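You operate a simulated robot arm through the tools that you are given. There is no shell and no other tool.

You are at the controls of a simulated robot arm. One attempt, no reset.

Task
Shut off the water at the valve table.
Fine: close valves 1, 2, 3 and 7; leave the others.

Only the result counts: the job must be done as asked and must still hold three seconds after the hand-in. Knocking over, shifting, dropping, spilling or breaking anything else fails it.

Robot
A 7-joint arm with a two-finger parallel gripper, fixed in place. Base frame: the origin is on the floor under the middle of its stand, x ahead of it, y to its left, z up; the work surface is at about z = 0.84. Units: m, degrees, N and s.
With the tool pointing down near the work surface it reaches from about 0.22 to 0.62 m from the base axis. Its first joint turns from -166.0 to 166.0 degrees. Payload 1.57 kg.
Tool frame: the origin (TCP) lies between the finger pads and is the grasp point; the fingertips stand 0.03 m ahead of it; z points along the fingers, y is the line along which they close. The gripper opens to 0.08 m. The fingers are 0.017 m wide and 0.012 m thick; the gripper's body (0.04 by 0.082 m) begins 0.08 m behind the TCP.
Orientation is that of the tool frame in the base frame, as [roll, pitch, yaw] about the fixed x, y, z axes, in that order (R = Rz(yaw) Ry(pitch) Rx(roll)). With the fingers straight down and closing along the base's y, the tool's x points along the base's -x, its y along +y and its z along -z.

Tools
- The arm moves only by the tool arm_command. Its argument "moves" is a list of rows, each an object (a shift or turn left out is 0, a gripper value left out holds the last) with "claw": the finger opening in m, from 0 to 0.08; "linear": the shift along the base's x, y, z in m, a list of three; "angular": the turn, a rotation vector about the base's x, y, z in degrees, a list of three. In form: [{"claw": claw, "linear": [x, y, z], "angular": [wx, wy, wz]}, ...]. A call has 1 to 20 rows; each row shifts and turns the commanded pose from where the row before left it. A row lasts 0.2 s, in which the tool goes at most 0.05 m and 8.6 degrees; a call with a longer step from one row to the next is refused whole, and so is a gripper value outside its range. Where a pose cannot be reached the arm comes as near as it can. A force on the tool above 40 N (or 10 N above the force at the start of the call, whichever is more), or a blocked arm, ends the call early, and 0.2 s more pass. The fingers move at their own pace (about 0.072 m/s each) and stop on an object; they squeeze with about 21 N. The grip force told is the motor's: it shows also when the fingers shut on nothing. Time passes only in rows, and 0.2 s behind the last, so rows that do not move let the fingers close. It gives the time, the measured TCP pose, the force on the tool (base axes), the opening and the grip force at its end, in the units of the frame above (readings bear some noise), with the torque about the TCP (base axes, N m) and any sound that the robot's microphone picked up, and new pictures: "pictures" is both (left out), scene, wrist or none.
- Cameras (640 x 400 px; columns grow to the right, rows downward): "scene" is fixed at [0.4004, 0.5013, 1.4989]; the picture's right is [-0.94, 0.34, 0.00], its down [0.30, 0.82, -0.49] and it looks along [-0.17, -0.46, -0.87] (base axes); focal length 269 px, centre (320, 200). "wrist" rides on the gripper at [0.072, -0.007, -0.122] in the tool frame; the picture's right is [0.09, 1.00, 0.00], its down [-0.84, 0.08, -0.54] and it looks along [-0.54, 0.05, 0.84] (tool axes); focal length 238 px, centre (320, 200). There is no depth. A picture from a camera that has moved, and an enlarged one, comes with that camera's place and axes in the base frame and with its lens.
- move_column(by): slides the trunk up (or, below 0, down) by that many m; the arm rides with it, the base frame stays. It gives what a move gives, with no picture.
- zoom(camera, box): a new picture of the part [left, top, right, bottom] of that camera's present view, enlarged. The clock stands still meanwhile.
- job_done(): hands the job in; it is judged then, once.

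Places have to be worked out from the pictures, the camera data and where the tool is seen. Open the gripper and draw the arm clear of the work before you hand the job in, unless the task says otherwise.

The tools are called as a command line: name --argument value ..., lists and objects as JSON in quotes. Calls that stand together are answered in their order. arm_command: Moves the arm, as the interface text tells. Its arguments: {"type":"object","properties":{"moves":{"type":"array","items":{"type":"object","properties":{"claw":{"type":"number"},"linear":{"type":"array","items":{"type":"number"}},"angular":{"type":"array","items":{"type":"number"}}}}},"pictures":{"type":"string","enum":["both","scene","wrist","none"]}},"required":["moves"]} The other tools are called the same way: move_column (by) moves the trunk up or down; zoom (camera, box) takes an enlarged picture of a part of a camera's view; job_done () hands the job in.

At the start:

```text
time_s: 0.0
tcp_pos: [0.3118, 0.1861, 1.2033]
orientation: [180.0, 0.0, 180.0]
contact_force: [0.3, -0.4, 0.2]
ft_torque: [0.0, -0.04, -0.02]
opening: 0.08
grip_force: 0.0
trunk travel left (down, up): [-0.675, 0.315]
```

scene: 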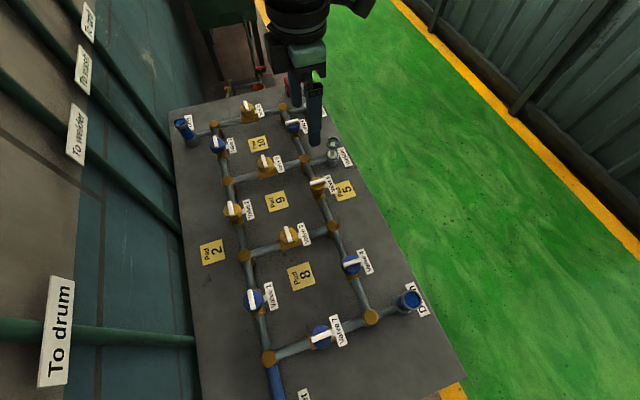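
wrist: 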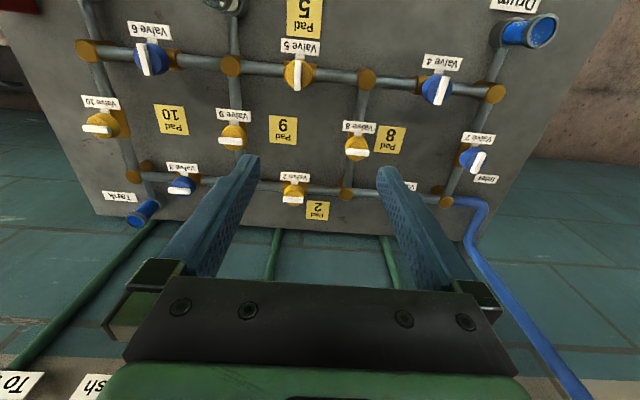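

I see a pipe manifold table with ten valves, some blue and some orange, each with a white handle. I'll enlarge the pictures to read the labels and handle orientations before moving.

zoom --camera "scene" --box '[160, 80, 360, 205]'

zoom --camera "scene" --box '[200, 190, 440, 340]'

zoom --camera "scene" --box '[220, 280, 440, 400]'

zoom --camera "wrist" --box '[60, 0, 310, 156]'

zoom --camera "wrist" --box '[300, 20, 540, 220]'

zoom --camera "wrist" --box '[80, 90, 340, 240]'

```text
3.20 times, centred on (260, 142) of scene
camera zoom: at [0.4004, 0.5013, 1.4989], right [-0.94, 0.34, 0.0], down [0.3, 0.82, -0.49], along [-0.17, -0.46, -0.87], focal length 862 px, centre (512, 384)
```

zoom: 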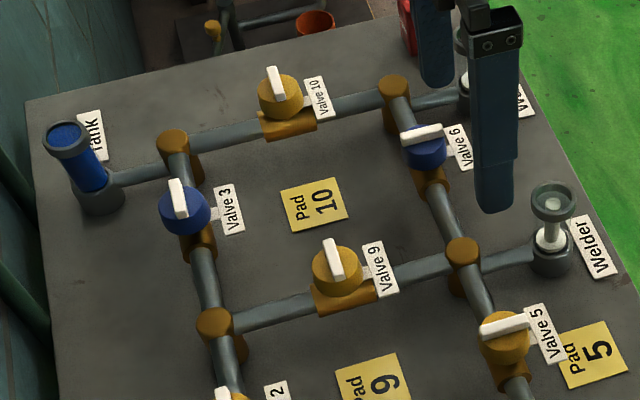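

```text
2.67 times, centred on (320, 265) of scene
camera zoom: at [0.4004, 0.5013, 1.4989], right [-0.94, 0.34, 0.0], down [0.3, 0.82, -0.49], along [-0.17, -0.46, -0.87], focal length 718 px, centre (320, 27)
```

zoom: 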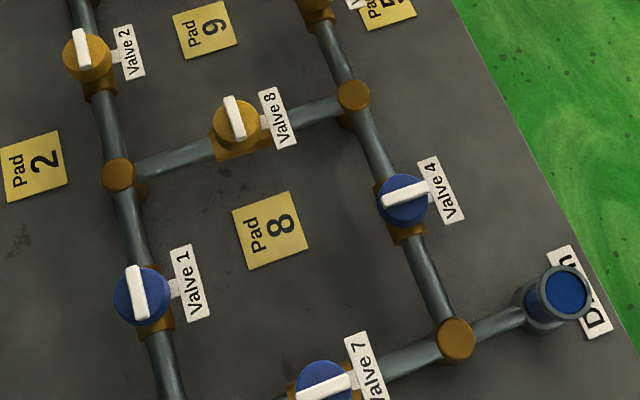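

```text
2.91 times, centred on (330, 340) of scene
camera zoom: at [0.4004, 0.5013, 1.4989], right [-0.94, 0.34, 0.0], down [0.3, 0.82, -0.49], along [-0.17, -0.46, -0.87], focal length 784 px, centre (291, -207)
```

zoom: 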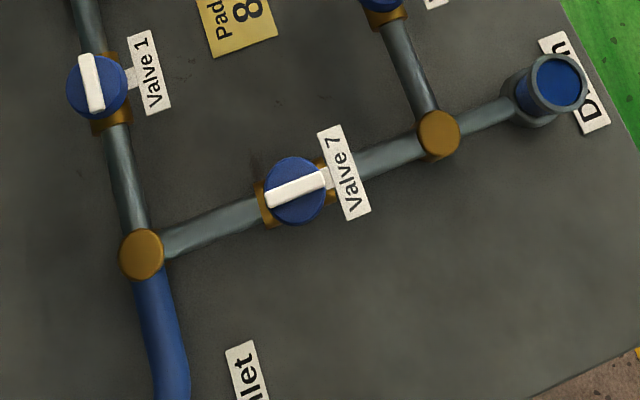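

```text
2.56 times, centred on (185, 78) of wrist
camera zoom: at [0.2385, 0.1796, 1.3243], right [-0.09, 1.0, 0.0], down [0.84, 0.08, 0.54], along [0.54, 0.05, -0.84], focal length 610 px, centre (666, 512)
```

zoom: 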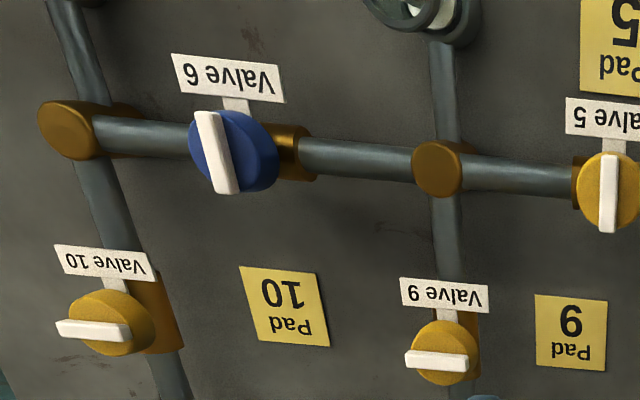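

```text
2.00 times, centred on (420, 120) of wrist
camera zoom: at [0.2385, 0.1796, 1.3243], right [-0.09, 1.0, 0.0], down [0.84, 0.08, 0.54], along [0.54, 0.05, -0.84], focal length 477 px, centre (120, 360)
```

zoom: 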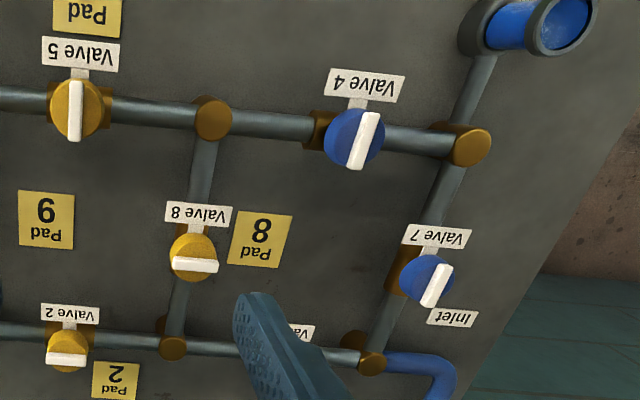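

```text
2.46 times, centred on (210, 165) of wrist
camera zoom: at [0.2385, 0.1796, 1.3243], right [-0.09, 1.0, 0.0], down [0.84, 0.08, 0.54], along [0.54, 0.05, -0.84], focal length 587 px, centre (591, 286)
```

zoom: 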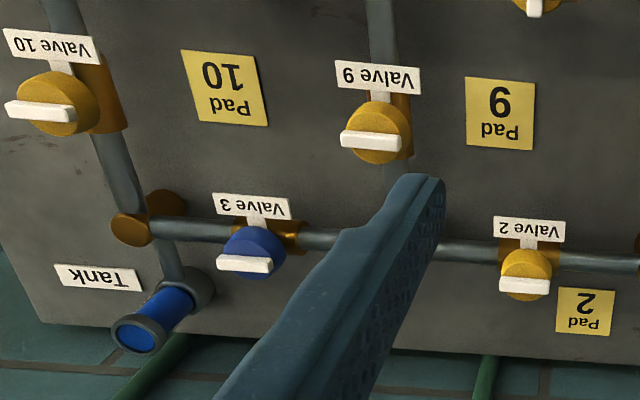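

All four target valves (1, 2, 3, 7) have handles lined up with their pipes (open), and the others are crosswise (closed). I estimate valve 1 at about (0.495, 0.37), valve 2 at (0.497, 0.149), valve 3 at (0.494, -0.071) and valve 7 at (0.39, 0.48). I'll move nearer to valve 2 for a close look at the handle and at Pad 2.

arm_command --moves '[{"claw": 0.08, "linear": [0.035, -0.01, -0.02]}, {"linear": [0.035, -0.01, -0.02]}, {"linear": [0.035, -0.01, -0.02]}, {"linear": [0.035, -0.01, -0.02]}, {"linear": [0.01, 0, -0.02]}, {"linear": [0, 0, 0]}]' --pictures "both"

```text
time_s: 1.4
tcp_pos: [0.4618, 0.1455, 1.1028]
orientation: [180.0, 0.0, 180.0]
contact_force: [0.4, -1.1, 0.8]
ft_torque: [-0.01, 0.02, 0.01]
opening: 0.0801
grip_force: 0.2
trunk travel left (down, up): [-0.675, 0.315]
camera wrist: at [0.3888, 0.1392, 1.2242], right [-0.09, 1.0, 0.0], down [0.84, 0.08, 0.54], along [0.54, 0.05, -0.84], focal length 238 px, centre (320, 200)
```

scene: 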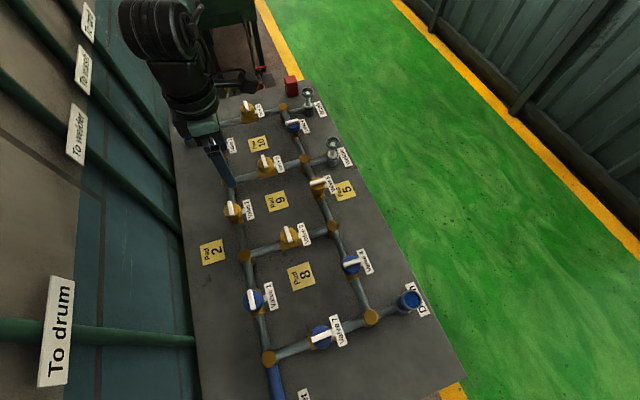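
wrist: 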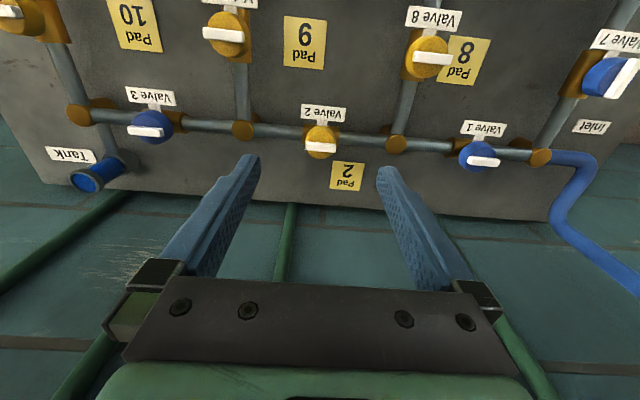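

The view is nearer now. I'll enlarge valve 2 with its pad, the red object at the table's far corner, and the ends of the outlets.

zoom --camera "wrist" --box '[270, 90, 390, 210]'

zoom --camera "wrist" --box '[430, 100, 570, 190]'

zoom --camera "scene" --box '[230, 60, 370, 170]'

zoom --camera "scene" --box '[195, 185, 285, 275]'

```text
3.33 times, centred on (330, 150) of wrist
camera zoom: at [0.3888, 0.1392, 1.2242], right [-0.09, 1.0, 0.0], down [0.84, 0.08, 0.54], along [0.54, 0.05, -0.84], focal length 794 px, centre (287, 367)
```

zoom: 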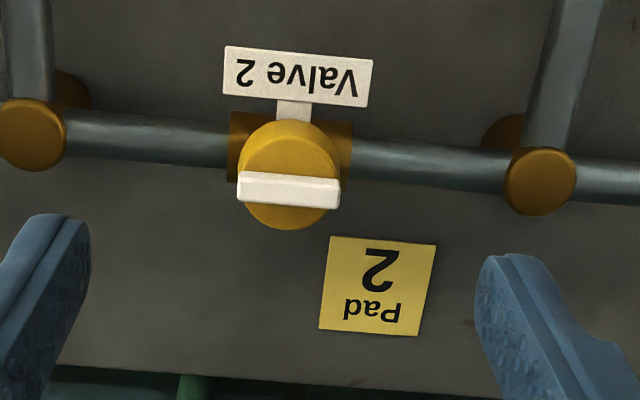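

```text
4.44 times, centred on (500, 145) of wrist
camera zoom: at [0.3888, 0.1392, 1.2242], right [-0.09, 1.0, 0.0], down [0.84, 0.08, 0.54], along [0.54, 0.05, -0.84], focal length 1059 px, centre (-480, 444)
```

zoom: 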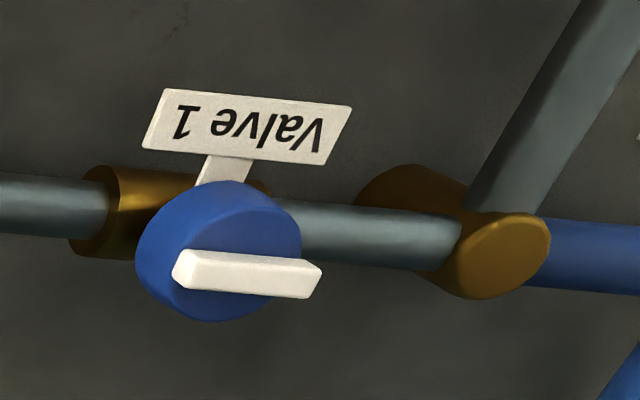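

```text
3.64 times, centred on (300, 115) of scene
camera zoom: at [0.4004, 0.5013, 1.4989], right [-0.94, 0.34, 0.0], down [0.3, 0.82, -0.49], along [-0.17, -0.46, -0.87], focal length 980 px, centre (393, 509)
```

zoom: 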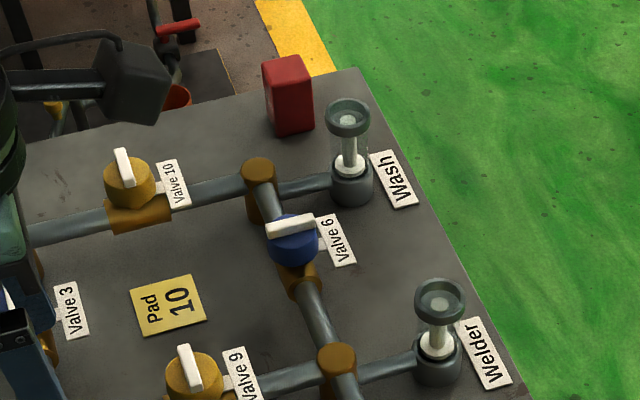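

```text
4.44 times, centred on (240, 230) of scene
camera zoom: at [0.4004, 0.5013, 1.4989], right [-0.94, 0.34, 0.0], down [0.3, 0.82, -0.49], along [-0.17, -0.46, -0.87], focal length 1198 px, centre (676, 67)
```

zoom: 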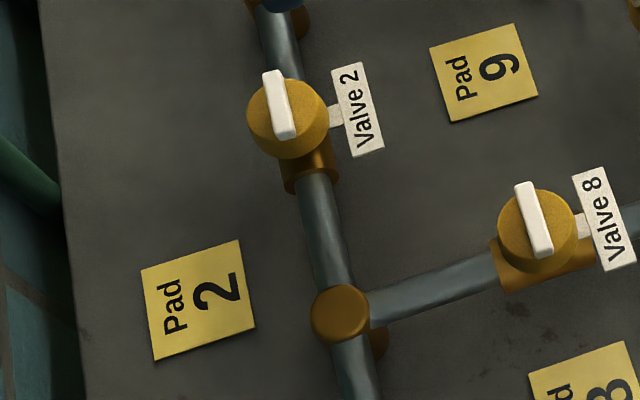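

Triangulating from both cameras puts the valve 2 handle top at about (0.497, 0.150, 0.930), with a bar roughly 0.04 long and 0.01 thick, and valve 3 at (0.496, -0.070). I'll start with blue valve 3 as it is well within reach, turning the tool 90° so the fingers straddle its handle.

arm_command --moves '[{"linear": [0.0031, -0.0196, -0.006], "angular": [0, 0, 8.1818]}, {"linear": [0.0031, -0.0196, -0.006], "angular": [0, 0, 8.1818]}, {"linear": [0.0031, -0.0196, -0.006], "angular": [0, 0, 8.1818]}, {"linear": [0.0031, -0.0196, -0.006], "angular": [0, 0, 8.1818]}, {"linear": [0.0031, -0.0196, -0.006], "angular": [0, 0, 8.1818]}, {"linear": [0.0031, -0.0196, -0.006], "angular": [0, 0, 8.1818]}, {"linear": [0.0031, -0.0196, -0.006], "angular": [0, 0, 8.1818]}, {"linear": [0.0031, -0.0196, -0.006], "angular": [0, 0, 8.1818]}, {"linear": [0.0031, -0.0196, -0.006], "angular": [0, 0, 8.1818]}, {"linear": [0.0031, -0.0196, -0.006], "angular": [0, 0, 8.1818]}, {"linear": [0.0031, -0.0196, -0.006], "angular": [0, 0, 8.1818]}, {}]' --pictures "both"

```text
time_s: 4.0
tcp_pos: [0.4791, 0.0342, 1.0695]
orientation: [180.0, 0.0, -133.6]
contact_force: [-0.5, 0.1, -0.1]
ft_torque: [-0.01, -0.03, 0.0]
opening: 0.0799
grip_force: 0.1
out of reach, approached as far as the arm can: row 6, 7, 8, 9, 10, 11
trunk travel left (down, up): [-0.675, 0.315]
camera wrist: at [0.433, -0.0214, 1.1907], right [-0.78, 0.62, 0.0], down [0.52, 0.66, 0.54], along [0.34, 0.43, -0.84], focal length 238 px, centre (320, 200)
```

scene: 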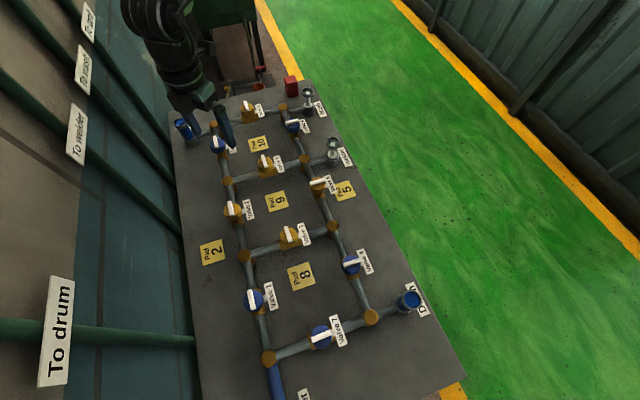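
wrist: 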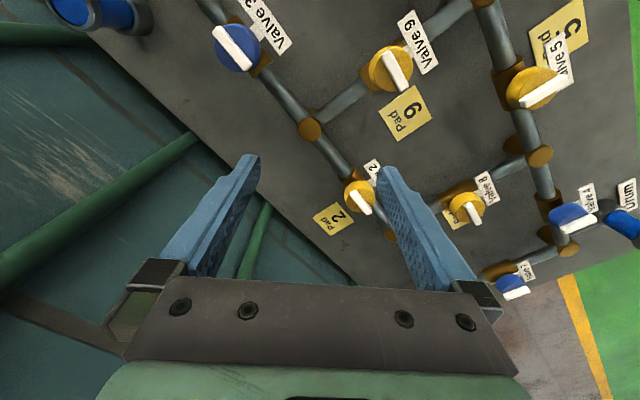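

The wrist joint reached a limit at about +46° of yaw, so I'll try the opposite way, turning negative in place to see how far it goes.

arm_command --moves '[{"angular": [0, 0, -8.4]}, {"angular": [0, 0, -8.4]}, {"angular": [0, 0, -8.4]}, {"angular": [0, 0, -8.4]}, {"angular": [0, 0, -8.4]}, {"angular": [0, 0, -8.4]}, {"angular": [0, 0, -8.4]}, {"angular": [0, 0, -8.4]}, {"angular": [0, 0, -8.4]}, {"angular": [0, 0, -8.4]}, {"angular": [0, 0, -8.4]}, {"angular": [0, 0, -8.4]}, {"angular": [0, 0, -8.4]}, {"angular": [0, 0, -8.4]}, {"angular": [0, 0, -8.4]}, {}]' --pictures "none"

```text
time_s: 7.4
tcp_pos: [0.4799, 0.0355, 1.0692]
orientation: [-180.0, 0.1, 100.4]
contact_force: [-0.2, 0.1, 0.2]
ft_torque: [0.02, -0.01, -0.01]
opening: 0.08
grip_force: 0.1
trunk travel left (down, up): [-0.675, 0.315]
```

Yaw 100° was reached without trouble and the command re-anchored at the measured pose. I'll continue further negative to learn the full range of the wrist.

arm_command --moves '[{"angular": [0, 0, -8.4]}, {"angular": [0, 0, -8.4]}, {"angular": [0, 0, -8.4]}, {"angular": [0, 0, -8.4]}, {"angular": [0, 0, -8.4]}, {"angular": [0, 0, -8.4]}, {"angular": [0, 0, -8.4]}, {"angular": [0, 0, -8.4]}, {"angular": [0, 0, -8.4]}, {"angular": [0, 0, -8.4]}, {"angular": [0, 0, -8.4]}, {"angular": [0, 0, -8.4]}, {"angular": [0, 0, -8.4]}, {}]' --pictures "none"

```text
time_s: 10.4
tcp_pos: [0.4799, 0.035, 1.0698]
orientation: [180.0, 0.0, -9.0]
contact_force: [-0.3, 0.2, -0.4]
ft_torque: [0.0, -0.01, 0.0]
opening: 0.0798
grip_force: 0.0
trunk travel left (down, up): [-0.675, 0.315]
```

The wrist spans at least 226° down to -9°, so starting from yaw 90° lets me turn either way. I'll move above valve 3 at yaw 90° with the fingers closing along x, for a close look.

arm_command --moves '[{"linear": [0.0013, -0.0088, -0.0033], "angular": [0, 0, 8.25]}, {"linear": [0.0013, -0.0088, -0.0033], "angular": [0, 0, 8.25]}, {"linear": [0.0013, -0.0088, -0.0033], "angular": [0, 0, 8.25]}, {"linear": [0.0013, -0.0088, -0.0033], "angular": [0, 0, 8.25]}, {"linear": [0.0013, -0.0088, -0.0033], "angular": [0, 0, 8.25]}, {"linear": [0.0013, -0.0088, -0.0033], "angular": [0, 0, 8.25]}, {"linear": [0.0013, -0.0088, -0.0033], "angular": [0, 0, 8.25]}, {"linear": [0.0013, -0.0088, -0.0033], "angular": [0, 0, 8.25]}, {"linear": [0.0013, -0.0088, -0.0033], "angular": [0, 0, 8.25]}, {"linear": [0.0013, -0.0088, -0.0033], "angular": [0, 0, 8.25]}, {"linear": [0.0013, -0.0088, -0.0033], "angular": [0, 0, 8.25]}, {"linear": [0.0013, -0.0088, -0.0033], "angular": [0, 0, 8.25]}, {}]' --pictures "both"

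```text
time_s: 13.2
tcp_pos: [0.4956, -0.0704, 1.0281]
orientation: [-180.0, 0.0, 90.4]
contact_force: [-0.2, 0.2, 0.4]
ft_torque: [0.0, 0.01, -0.03]
opening: 0.0799
grip_force: 0.1
trunk travel left (down, up): [-0.675, 0.315]
camera wrist: at [0.4868, 0.0015, 1.1511], right [1.0, 0.1, 0.0], down [0.08, -0.84, 0.54], along [0.05, -0.54, -0.84], focal length 238 px, centre (320, 200)
```

scene: 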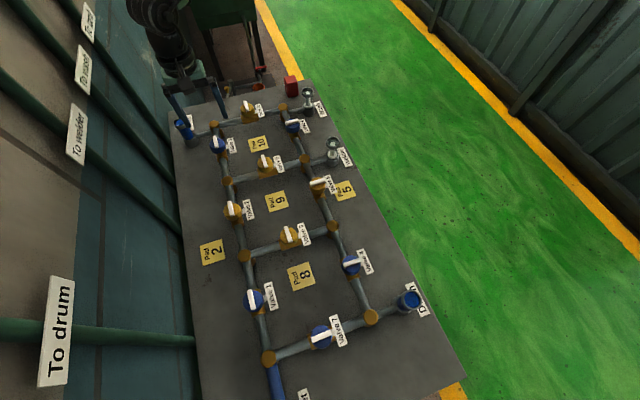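
wrist: 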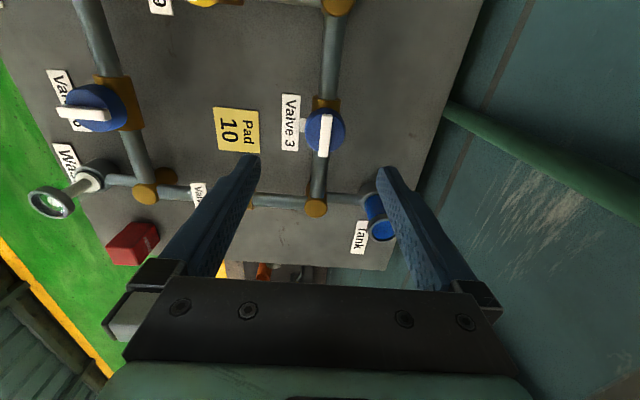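

Valve 3's handle shows at about (0.498, -0.068), running along y. I'll enlarge it to gauge the knob and label height before lowering.

zoom --camera "wrist" --box '[265, 80, 385, 180]'

zoom --camera "scene" --box '[165, 100, 265, 180]'

```text
4.00 times, centred on (325, 130) of wrist
camera zoom: at [0.4868, 0.0015, 1.1511], right [1.0, 0.1, 0.0], down [0.08, -0.84, 0.54], along [0.05, -0.54, -0.84], focal length 953 px, centre (300, 480)
```

zoom: 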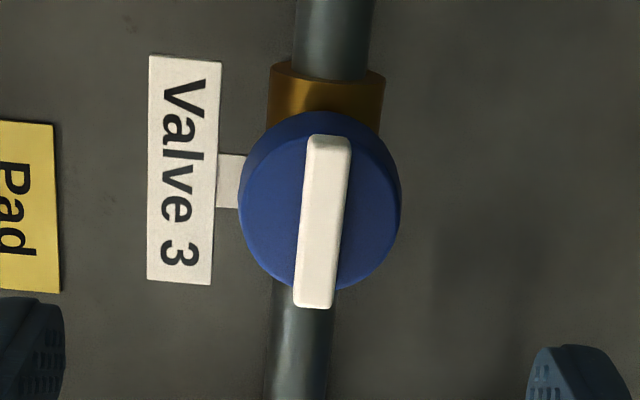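

```text
5.00 times, centred on (215, 140) of scene
camera zoom: at [0.4004, 0.5013, 1.4989], right [-0.94, 0.34, 0.0], down [0.3, 0.82, -0.49], along [-0.17, -0.46, -0.87], focal length 1347 px, centre (845, 500)
```

zoom: 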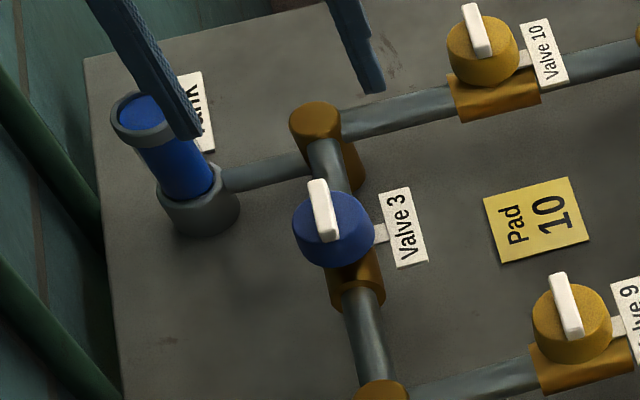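

The handle bar is about 0.01 wide and 0.042 long on a 0.04 knob, with the label plate well to the side. I'll narrow the fingers to 0.03, centre over the bar and descend to put the fingertips around z = 0.924.

arm_command --moves '[{"claw": 0.032, "linear": [0.0015, 0.002, 0]}, {}, {}, {"linear": [0, 0, -0.025]}, {"linear": [0, 0, -0.025]}, {"linear": [0, 0, -0.015]}, {"linear": [0, 0, -0.008]}, {}]' --pictures "both"

```text
time_s: 15.0
tcp_pos: [0.4962, -0.0672, 0.9558]
orientation: [179.9, -0.1, 90.2]
contact_force: [-0.1, 0.3, 0.3]
ft_torque: [-0.02, -0.03, -0.01]
opening: 0.032
grip_force: 0.1
trunk travel left (down, up): [-0.675, 0.315]
camera wrist: at [0.4883, 0.0036, 1.0777], right [1.0, 0.1, 0.0], down [0.08, -0.84, 0.54], along [0.05, -0.54, -0.84], focal length 238 px, centre (320, 200)
```

scene: 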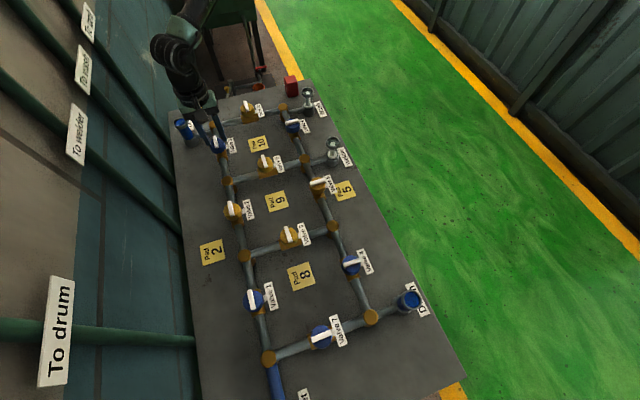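
wrist: 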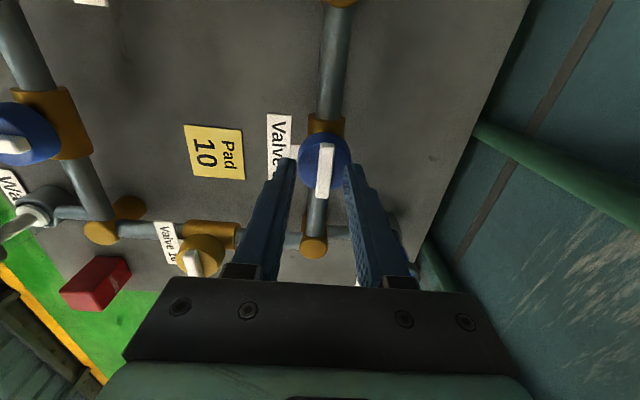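

zoom --camera "wrist" --box '[260, 110, 400, 220]'

zoom --camera "scene" --box '[170, 90, 270, 180]'

```text
3.64 times, centred on (330, 165) of wrist
camera zoom: at [0.4883, 0.0036, 1.0777], right [1.0, 0.1, 0.0], down [0.08, -0.84, 0.54], along [0.05, -0.54, -0.84], focal length 867 px, centre (284, 327)
```

zoom: 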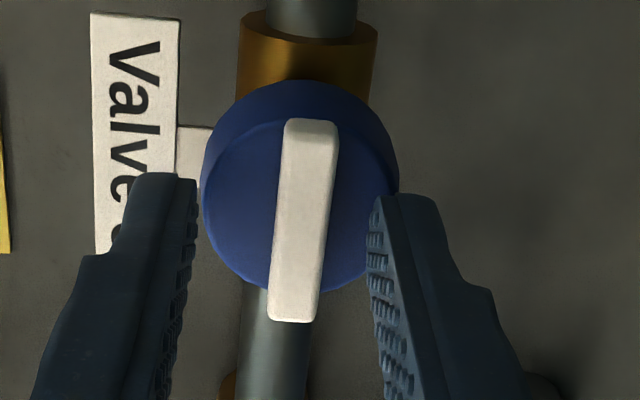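

```text
4.44 times, centred on (220, 135) of scene
camera zoom: at [0.4004, 0.5013, 1.4989], right [-0.94, 0.34, 0.0], down [0.3, 0.82, -0.49], along [-0.17, -0.46, -0.87], focal length 1198 px, centre (764, 489)
```

zoom: 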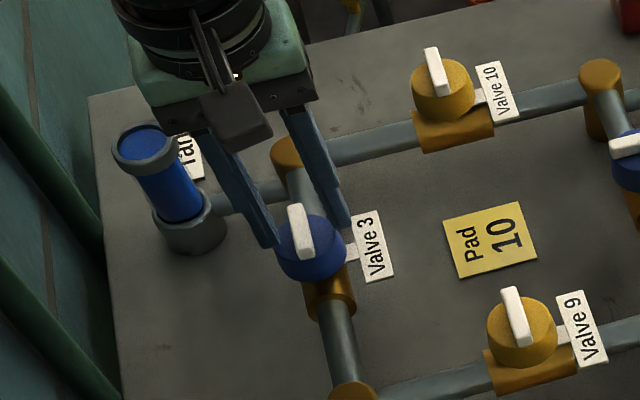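

The fingers straddle the bar and there's no contact yet; the bar sits about 2 mm to +x of the tool centre. I'll shift +2 mm in x, lower 3 mm and close on it.

arm_command --moves '[{"linear": [0.002, 0, 0]}, {"linear": [0, 0, -0.003]}, {"claw": 0.0}, {}, {}]' --pictures "wrist"

```text
time_s: 16.2
tcp_pos: [0.5, -0.069, 0.9536]
orientation: [179.9, 0.1, 90.1]
contact_force: [7.6, -0.2, 1.3]
ft_torque: [0.29, -0.03, -0.23]
opening: 0.0099
grip_force: 28.1
trunk travel left (down, up): [-0.675, 0.315]
camera wrist: at [0.4914, 0.0036, 1.0752], right [1.0, 0.09, 0.0], down [0.08, -0.84, 0.54], along [0.05, -0.54, -0.84], focal length 238 px, centre (320, 200)
```

wrist: 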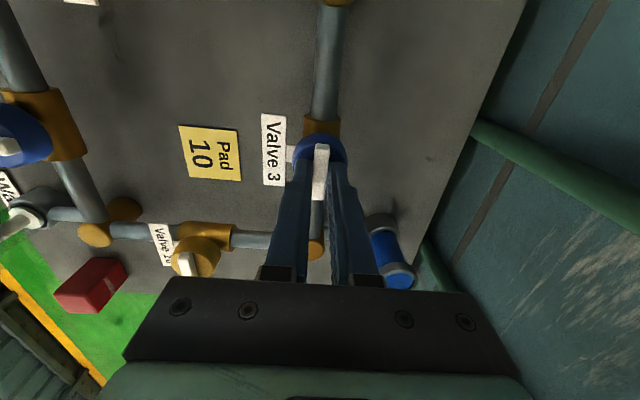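

The grip holds the bar (opening 0.0099) with a slight 7.6 N sideways load, suggesting the valve axis is nearer x ≈ 0.501. I'll ease 1 mm that way and test a small clockwise turn.

arm_command --moves '[{"linear": [0.0012, 0, 0]}, {"angular": [0, 0, -4]}, {"angular": [0, 0, -4]}, {}]' --pictures "none"

```text
time_s: 17.2
tcp_pos: [0.4993, -0.0684, 0.9525]
orientation: [-180.0, 0.0, 82.0]
contact_force: [6.8, -1.4, 1.8]
ft_torque: [0.37, -0.22, 0.0]
opening: 0.0099
grip_force: 28.4
trunk travel left (down, up): [-0.675, 0.315]
```

The tool turned 8° clockwise with practically no opposing torque. I'll carry on clockwise and check by picture that the handle follows.

arm_command --moves '[{"angular": [0, 0, -6]}, {"angular": [0, 0, -6]}, {"angular": [0, 0, -6]}, {"angular": [0, 0, -6]}, {}]' --pictures "both"

```text
time_s: 18.4
tcp_pos: [0.5009, -0.0681, 0.9555]
orientation: [-180.0, 0.1, 58.1]
contact_force: [11.7, 0.2, 3.7]
ft_torque: [0.09, -0.34, 0.01]
opening: 0.0099
grip_force: 27.8
trunk travel left (down, up): [-0.675, 0.315]
camera wrist: at [0.5317, -0.0039, 1.0751], right [0.89, -0.45, 0.0], down [-0.38, -0.75, 0.54], along [-0.24, -0.48, -0.84], focal length 238 px, centre (320, 200)
```

scene: 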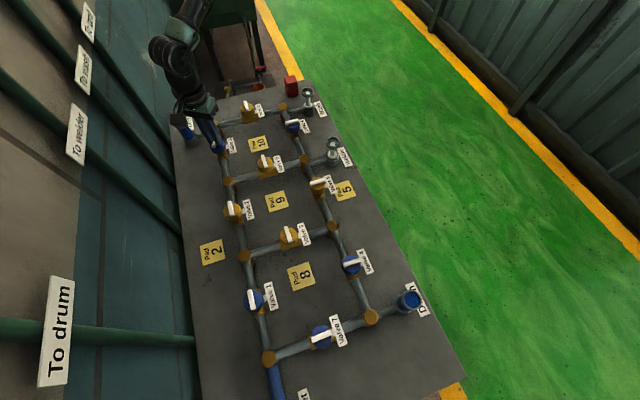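
wrist: 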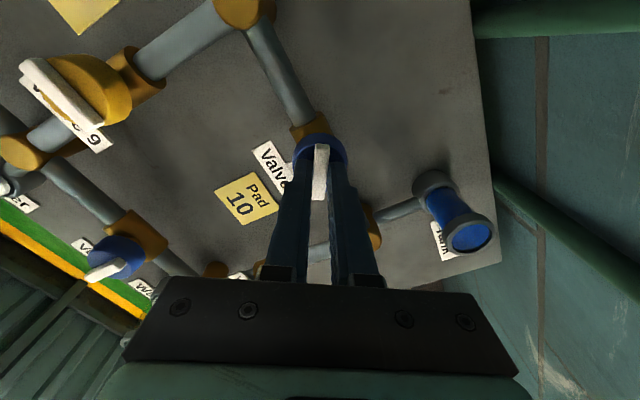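

The handle follows the tool (now about 32° turned). I'll ease another 1 mm in +x to relieve the side load and keep turning clockwise toward 90°.

arm_command --moves '[{"linear": [0.001, 0, 0], "angular": [0, 0, -6]}, {"angular": [0, 0, -6]}, {"angular": [0, 0, -6]}, {"angular": [0, 0, -6]}, {"angular": [0, 0, -6]}, {"angular": [0, 0, -6]}, {}]' --pictures "none"

```text
time_s: 20.0
tcp_pos: [0.5008, -0.0693, 0.9539]
orientation: [-180.0, 0.1, 22.2]
contact_force: [12.0, -6.3, 5.3]
ft_torque: [-0.07, -0.48, 0.01]
opening: 0.01
grip_force: 28.3
trunk travel left (down, up): [-0.675, 0.315]
```

Now about 68° turned and the side load has grown to roughly 12 N in x and -6 N in y. I'll shift slightly back (-x, +y) to learn which way relieves it before finishing the turn.

arm_command --moves '[{"linear": [-0.0015, 0, 0]}, {}]' --pictures "none"

```text
time_s: 20.6
tcp_pos: [0.501, -0.0697, 0.9536]
orientation: [179.8, -0.2, 22.0]
contact_force: [17.4, -5.6, 6.7]
ft_torque: [-0.27, -0.12, 0.03]
opening: 0.0102
grip_force: 27.9
trunk travel left (down, up): [-0.675, 0.315]
```

Moving -x increased the force, so the valve axis really lies further +x and slightly -y. I'll correct about +4 mm in x and -1.5 mm in y.

arm_command --moves '[{"linear": [0.002, -0.0008, 0]}, {"linear": [0.002, -0.0007, 0]}, {}]' --pictures "none"

```text
time_s: 21.4
tcp_pos: [0.5024, -0.0685, 0.953]
orientation: [-179.9, 0.2, 22.2]
contact_force: [2.0, -1.9, 8.8]
ft_torque: [0.11, -0.3, 0.03]
opening: 0.01
grip_force: 28.1
trunk travel left (down, up): [-0.675, 0.315]
```

The side load has dropped to about 2 N. I'll finish the turn to a full 90° in smaller steps, watching the torque for the end stop.

arm_command --moves '[{"angular": [0, 0, -5]}, {"angular": [0, 0, -5]}, {"angular": [0, 0, -5]}, {"angular": [0, 0, -5]}, {}]' --pictures "none"

```text
time_s: 22.6
tcp_pos: [0.5021, -0.0705, 0.9523]
orientation: [179.9, 0.1, 2.2]
contact_force: [-5.0, -0.1, 4.9]
ft_torque: [-0.03, 0.95, -0.07]
opening: 0.0099
grip_force: 27.8
trunk travel left (down, up): [-0.675, 0.315]
```

Yaw is 2°, so about 88° turned with no stop felt yet. I'll go a few degrees further, looking for a stop torque or sound.

arm_command --moves '[{"angular": [0, 0, -2.2]}, {"angular": [0, 0, -2]}, {}]' --pictures "both"

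```text
time_s: 23.4
tcp_pos: [0.5017, -0.0698, 0.9542]
orientation: [-180.0, 0.1, -1.9]
contact_force: [-10.6, -2.6, -0.3]
ft_torque: [-0.09, 0.21, 0.53]
opening: 0.0105
grip_force: 28.2
trunk travel left (down, up): [-0.675, 0.315]
camera wrist: at [0.5725, -0.0657, 1.0749], right [0.06, -1.0, 0.0], down [-0.84, -0.05, 0.54], along [-0.54, -0.03, -0.84], focal length 238 px, centre (320, 200)
```

scene: 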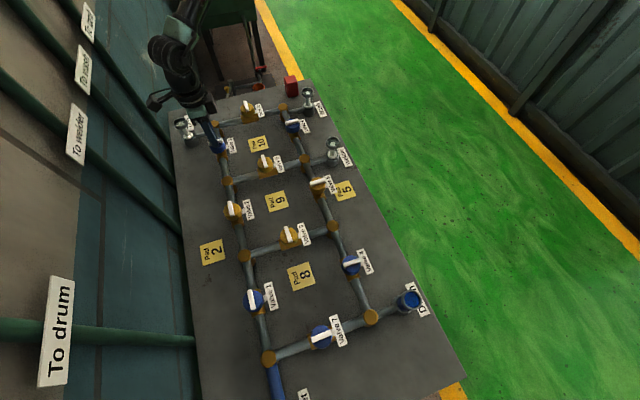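
wrist: 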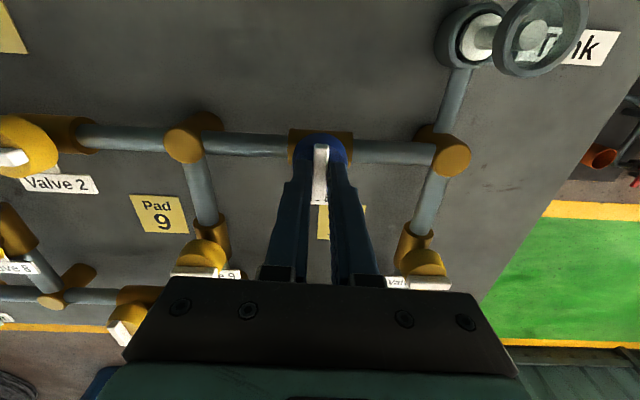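

The tank sight glass has emptied and there's a stop torque of about +0.5 N m, so valve 3 is closed at 90°. I'll release, rise, and look at it.

arm_command --moves '[{"claw": 0.032, "linear": [0, 0, 0]}, {}, {}, {"linear": [0, 0, 0.02]}, {"linear": [0, 0, 0.03]}, {"linear": [0, 0, 0.03]}, {}]' --pictures "both"

```text
time_s: 25.0
tcp_pos: [0.5033, -0.0688, 1.0344]
orientation: [179.9, 0.0, -2.0]
contact_force: [-0.6, 0.1, -0.2]
ft_torque: [0.0, 0.01, 0.0]
opening: 0.032
grip_force: 0.1
trunk travel left (down, up): [-0.675, 0.315]
camera wrist: at [0.5738, -0.0652, 1.1551], right [0.06, -1.0, 0.0], down [-0.84, -0.05, 0.54], along [-0.54, -0.03, -0.84], focal length 238 px, centre (320, 200)
```

scene: 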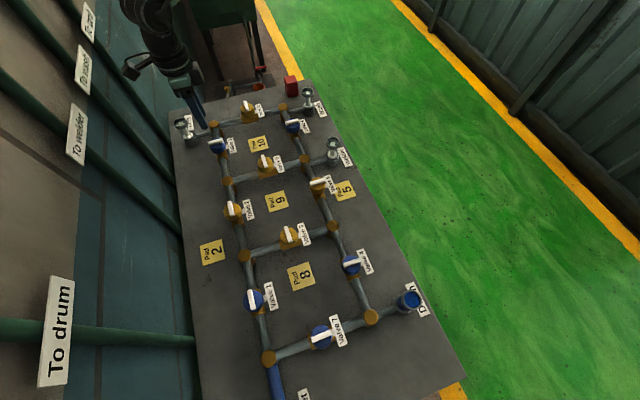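
wrist: 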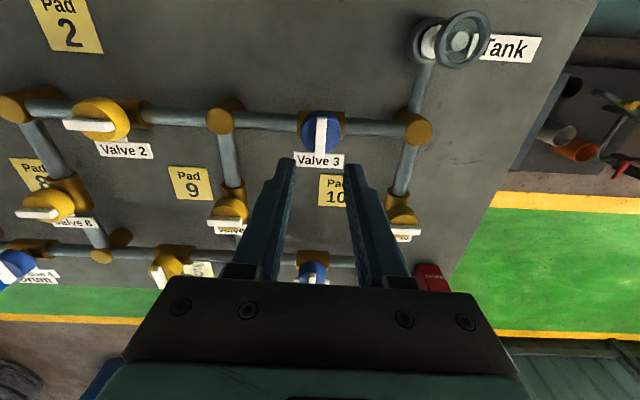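

Valve 3's handle is now crosswise to its pipe. Next is valve 2 at about (0.501, 0.150): I'll move there at clearance height while turning back to yaw 90°.

arm_command --moves '[{"linear": [-0.0002, 0.01825, 0], "angular": [0, 0, 7.67]}, {"linear": [-0.0002, 0.01825, 0], "angular": [0, 0, 7.67]}, {"linear": [-0.0002, 0.01825, 0], "angular": [0, 0, 7.67]}, {"linear": [-0.0002, 0.01825, 0], "angular": [0, 0, 7.67]}, {"linear": [-0.0002, 0.01825, 0], "angular": [0, 0, 7.67]}, {"linear": [-0.0002, 0.01825, 0], "angular": [0, 0, 7.67]}, {"linear": [-0.0002, 0.01825, 0], "angular": [0, 0, 7.67]}, {"linear": [-0.0002, 0.01825, 0], "angular": [0, 0, 7.67]}, {"linear": [-0.0002, 0.01825, 0], "angular": [0, 0, 7.67]}, {"linear": [-0.0002, 0.01825, 0], "angular": [0, 0, 7.67]}, {"linear": [-0.0002, 0.01825, 0], "angular": [0, 0, 7.67]}, {"linear": [-0.0002, 0.01825, 0], "angular": [0, 0, 7.67]}, {}]' --pictures "both"

```text
time_s: 27.8
tcp_pos: [0.5004, 0.1494, 1.0345]
orientation: [180.0, -0.1, 90.1]
contact_force: [0.5, 0.4, 0.5]
ft_torque: [0.01, 0.0, 0.0]
opening: 0.0318
grip_force: 0.1
trunk travel left (down, up): [-0.675, 0.315]
camera wrist: at [0.4924, 0.2203, 1.1554], right [1.0, 0.09, 0.0], down [0.08, -0.84, 0.54], along [0.05, -0.54, -0.84], focal length 238 px, centre (320, 200)
```

scene: 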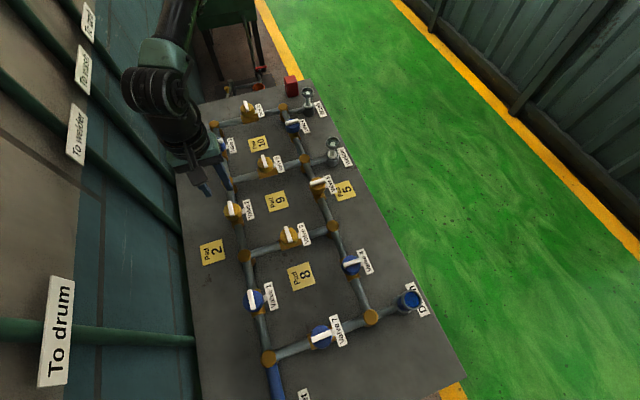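
wrist: 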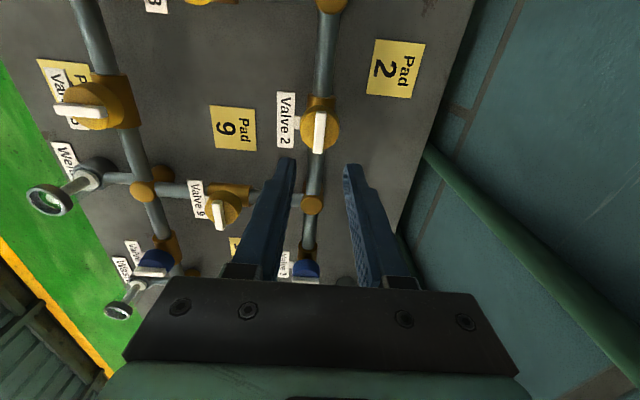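

The tool is over valve 2. I'll enlarge it to centre the fingers on the bar.

zoom --camera "wrist" --box '[260, 30, 440, 180]'

```text
2.67 times, centred on (350, 105) of wrist
camera zoom: at [0.4924, 0.2203, 1.1554], right [1.0, 0.09, 0.0], down [0.08, -0.84, 0.54], along [0.05, -0.54, -0.84], focal length 636 px, centre (240, 453)
```

zoom: 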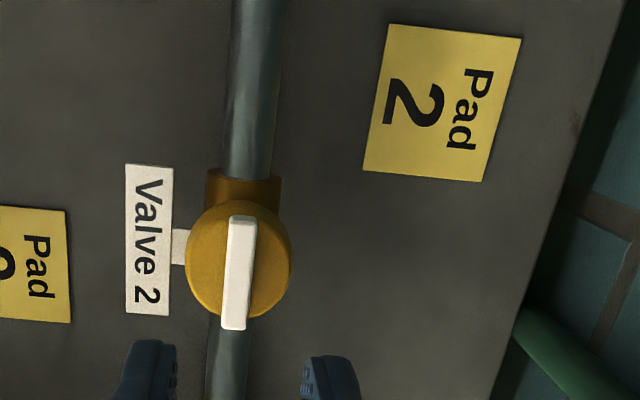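

Valve 2's bar centre works out at about (0.502, 0.1505), allowing for the offset seen at valve 3. I'll centre, descend and grip it.

arm_command --moves '[{"claw": 0.032, "linear": [0.0015, 0.001, 0]}, {"linear": [0, 0, -0.03]}, {"linear": [0, 0, -0.03]}, {"linear": [0, 0, -0.015]}, {"linear": [0, 0, -0.006]}, {"claw": 0.0}, {}, {}]' --pictures "wrist"

```text
time_s: 29.6
tcp_pos: [0.4999, 0.1489, 0.953]
orientation: [-179.8, 0.1, 90.1]
contact_force: [-11.5, -0.6, -3.7]
ft_torque: [-0.02, 0.21, -0.08]
opening: 0.0098
grip_force: 27.7
trunk travel left (down, up): [-0.675, 0.315]
camera wrist: at [0.4924, 0.2219, 1.0735], right [1.0, 0.09, 0.0], down [0.08, -0.84, 0.54], along [0.05, -0.54, -0.84], focal length 238 px, centre (320, 200)
```

wrist: 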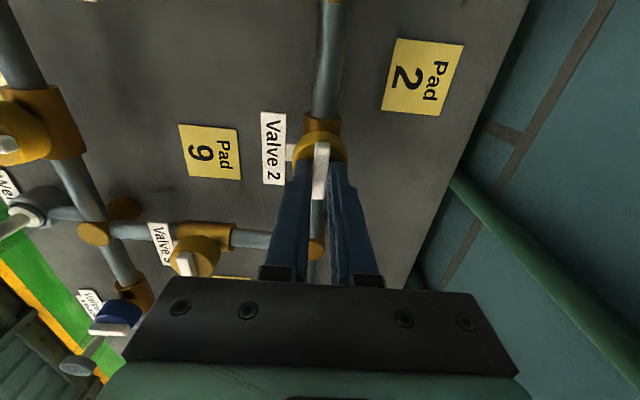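

The bar is gripped, with -11.5 N in x, so the axis is about 3 mm toward -x. I'll shift that way and try a small clockwise turn.

arm_command --moves '[{"linear": [-0.003, 0, 0]}, {}, {"angular": [0, 0, -4]}, {}]' --pictures "none"

```text
time_s: 30.6
tcp_pos: [0.4996, 0.1495, 0.9531]
orientation: [179.9, 0.0, 86.1]
contact_force: [-1.9, 3.3, -10.5]
ft_torque: [-0.17, -0.05, -0.01]
opening: 0.0098
grip_force: 28.1
trunk travel left (down, up): [-0.675, 0.315]
```

No resisting torque so far. I'll continue clockwise and watch the readings.

arm_command --moves '[{"angular": [0, 0, -5]}, {"angular": [0, 0, -5]}, {"angular": [0, 0, -5]}, {"angular": [0, 0, -5]}, {}]' --pictures "both"

```text
time_s: 31.8
tcp_pos: [0.4995, 0.1502, 0.9521]
orientation: [180.0, 0.0, 66.0]
contact_force: [-0.6, 3.3, -11.8]
ft_torque: [0.46, -0.23, 0.01]
opening: 0.0101
grip_force: 28.2
trunk travel left (down, up): [-0.675, 0.315]
camera wrist: at [0.5218, 0.2182, 1.0736], right [0.95, -0.32, 0.0], down [-0.27, -0.8, 0.54], along [-0.17, -0.51, -0.84], focal length 238 px, centre (320, 200)
```

scene: 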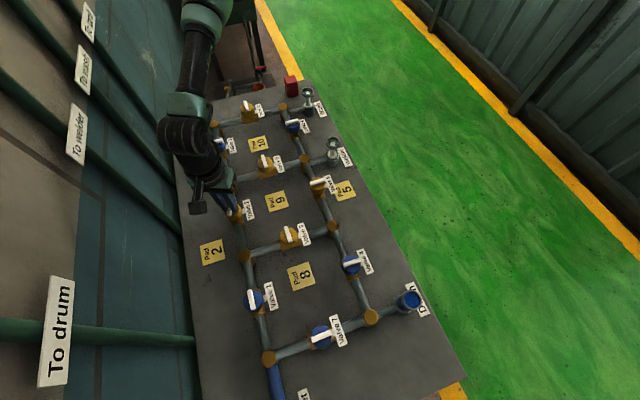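
wrist: 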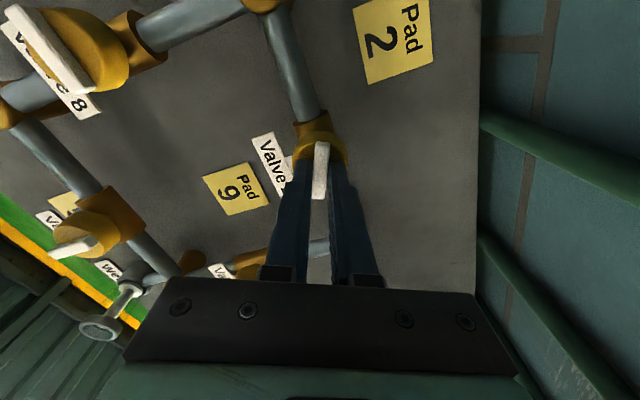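

The handle follows the tool at 24°, with a 12 N downward pull on the tool. I'll lower 1.5 mm to relieve it and keep turning.

arm_command --moves '[{"linear": [0, 0, -0.0015]}, {"angular": [0, 0, -6]}, {"angular": [0, 0, -6]}, {"angular": [0, 0, -6]}, {"angular": [0, 0, -6]}, {"angular": [0, 0, -6]}, {"angular": [0, 0, -6]}, {}]' --pictures "none"

```text
time_s: 33.6
tcp_pos: [0.5, 0.1492, 0.9525]
orientation: [-180.0, -0.1, 29.9]
contact_force: [4.7, 5.2, 8.9]
ft_torque: [-0.13, 0.32, 0.0]
opening: 0.0098
grip_force: 27.8
trunk travel left (down, up): [-0.675, 0.315]
```

The load is modest and the turn is going well at 60°. I'll continue toward the stop at 90°.

arm_command --moves '[{"linear": [0.001, 0.001, 0.001], "angular": [0, 0, -6]}, {"angular": [0, 0, -6]}, {"angular": [0, 0, -6]}, {"angular": [0, 0, -6]}, {"angular": [0, 0, -5]}, {}]' --pictures "none"

```text
time_s: 35.0
tcp_pos: [0.4999, 0.1503, 0.9527]
orientation: [-179.9, 0.1, 1.0]
contact_force: [-2.6, -1.2, 4.0]
ft_torque: [-0.09, 0.53, -0.05]
opening: 0.0099
grip_force: 27.9
trunk travel left (down, up): [-0.675, 0.315]
```

At yaw 1° there's still no stop torque; I'll go 3° more as with valve 3 and check the picture.

arm_command --moves '[{"angular": [0, 0, -1.5]}, {"angular": [0, 0, -1.5]}, {}]' --pictures "both"

```text
time_s: 35.8
tcp_pos: [0.5, 0.1498, 0.9519]
orientation: [-180.0, 0.1, -2.1]
contact_force: [-4.1, -2.4, 0.8]
ft_torque: [-0.09, 0.02, 0.53]
opening: 0.0102
grip_force: 28.4
trunk travel left (down, up): [-0.675, 0.315]
camera wrist: at [0.5706, 0.1543, 1.0735], right [0.06, -1.0, 0.0], down [-0.84, -0.05, 0.54], along [-0.54, -0.03, -0.84], focal length 238 px, centre (320, 200)
```

scene: 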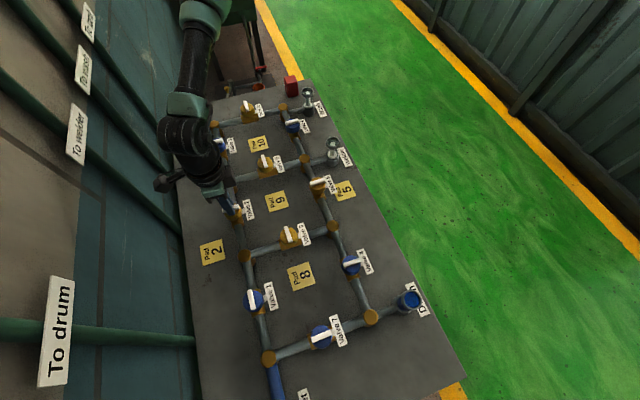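
wrist: 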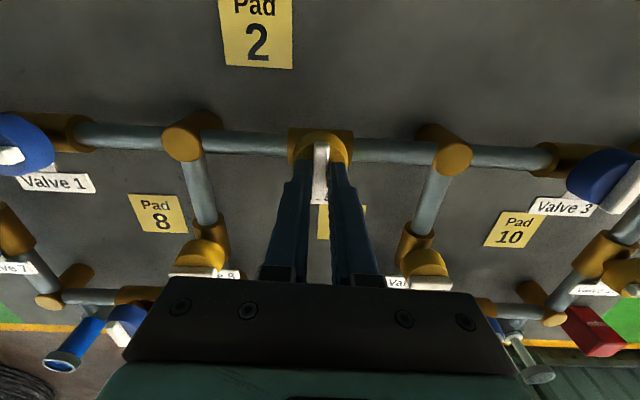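

The same +0.53 N m stop torque appears at 90°, so valve 2 has reached its closed stop. I'll release and lift, then check that the handle stays put.

arm_command --moves '[{"claw": 0.032}, {}, {}, {"linear": [0, 0, 0.02]}, {"linear": [0, 0, 0.03]}, {"linear": [0, 0, 0.03]}, {}, {}]' --pictures "both"

```text
time_s: 37.6
tcp_pos: [0.5009, 0.1508, 1.0319]
orientation: [-180.0, 0.0, -2.0]
contact_force: [-0.2, -0.4, -0.5]
ft_torque: [0.01, 0.01, 0.0]
opening: 0.0318
grip_force: 0.1
trunk travel left (down, up): [-0.675, 0.315]
camera wrist: at [0.5707, 0.1546, 1.1534], right [0.06, -1.0, 0.0], down [-0.84, -0.05, 0.54], along [-0.54, -0.03, -0.84], focal length 238 px, centre (320, 200)
```

scene: 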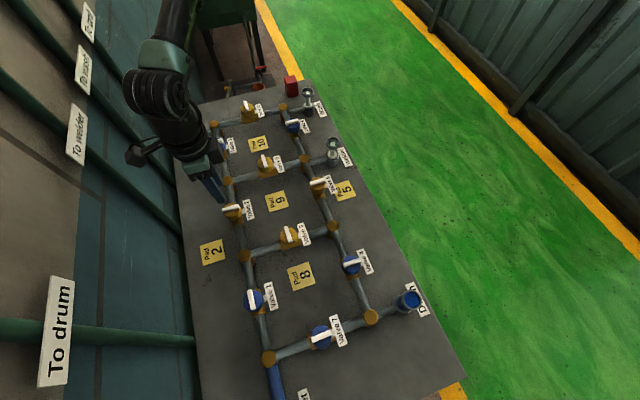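
wrist: 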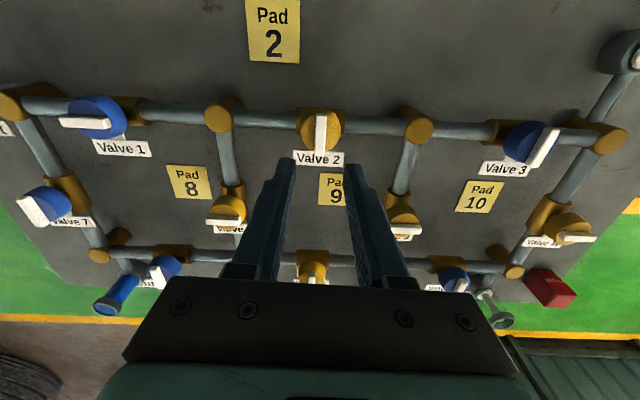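

Valve 2 holds its closed position crosswise. Now I'll move toward valve 1, expected near (0.499, 0.370) at the edge of reach, turning back to yaw 90° on the way.

arm_command --moves '[{"linear": [-0.0001, 0.01825, 0], "angular": [0, 0, 7.67]}, {"linear": [-0.0001, 0.01825, 0], "angular": [0, 0, 7.67]}, {"linear": [-0.0001, 0.01825, 0], "angular": [0, 0, 7.67]}, {"linear": [-0.0001, 0.01825, 0], "angular": [0, 0, 7.67]}, {"linear": [-0.0001, 0.01825, 0], "angular": [0, 0, 7.67]}, {"linear": [-0.0001, 0.01825, 0], "angular": [0, 0, 7.67]}, {"linear": [-0.0001, 0.01825, 0], "angular": [0, 0, 7.67]}, {"linear": [-0.0001, 0.01825, 0], "angular": [0, 0, 7.67]}, {"linear": [-0.0001, 0.01825, 0], "angular": [0, 0, 7.67]}, {"linear": [-0.0001, 0.01825, 0], "angular": [0, 0, 7.67]}, {"linear": [-0.0001, 0.01825, 0], "angular": [0, 0, 7.67]}, {"linear": [-0.0001, 0.01825, 0], "angular": [0, 0, 7.67]}, {}]' --pictures "both"

```text
time_s: 40.4
tcp_pos: [0.4999, 0.3684, 1.0312]
orientation: [180.0, 0.0, 90.2]
contact_force: [-0.1, -0.1, -0.2]
ft_torque: [0.02, 0.01, 0.0]
opening: 0.032
grip_force: 0.2
trunk travel left (down, up): [-0.675, 0.315]
camera wrist: at [0.4915, 0.4404, 1.1531], right [1.0, 0.1, 0.0], down [0.08, -0.84, 0.54], along [0.05, -0.54, -0.84], focal length 238 px, centre (320, 200)
```

scene: 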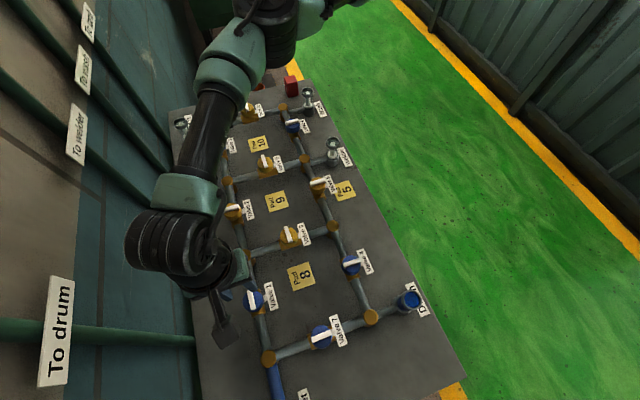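
wrist: 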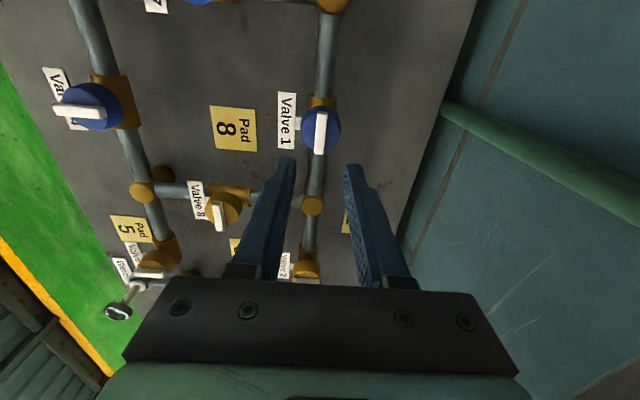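

Valve 1 is within reach and appears in the picture at nearly the same spot as valve 2 did. I'll enlarge to fine-tune.

zoom --camera "wrist" --box '[260, 30, 440, 180]'

```text
2.67 times, centred on (350, 105) of wrist
camera zoom: at [0.4915, 0.4404, 1.1531], right [1.0, 0.1, 0.0], down [0.08, -0.84, 0.54], along [0.05, -0.54, -0.84], focal length 636 px, centre (240, 453)
```

zoom: 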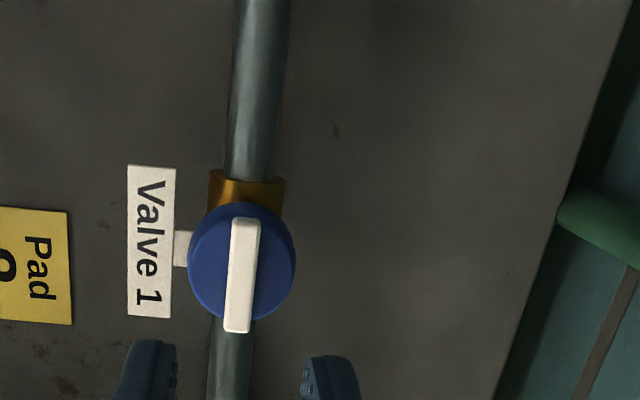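

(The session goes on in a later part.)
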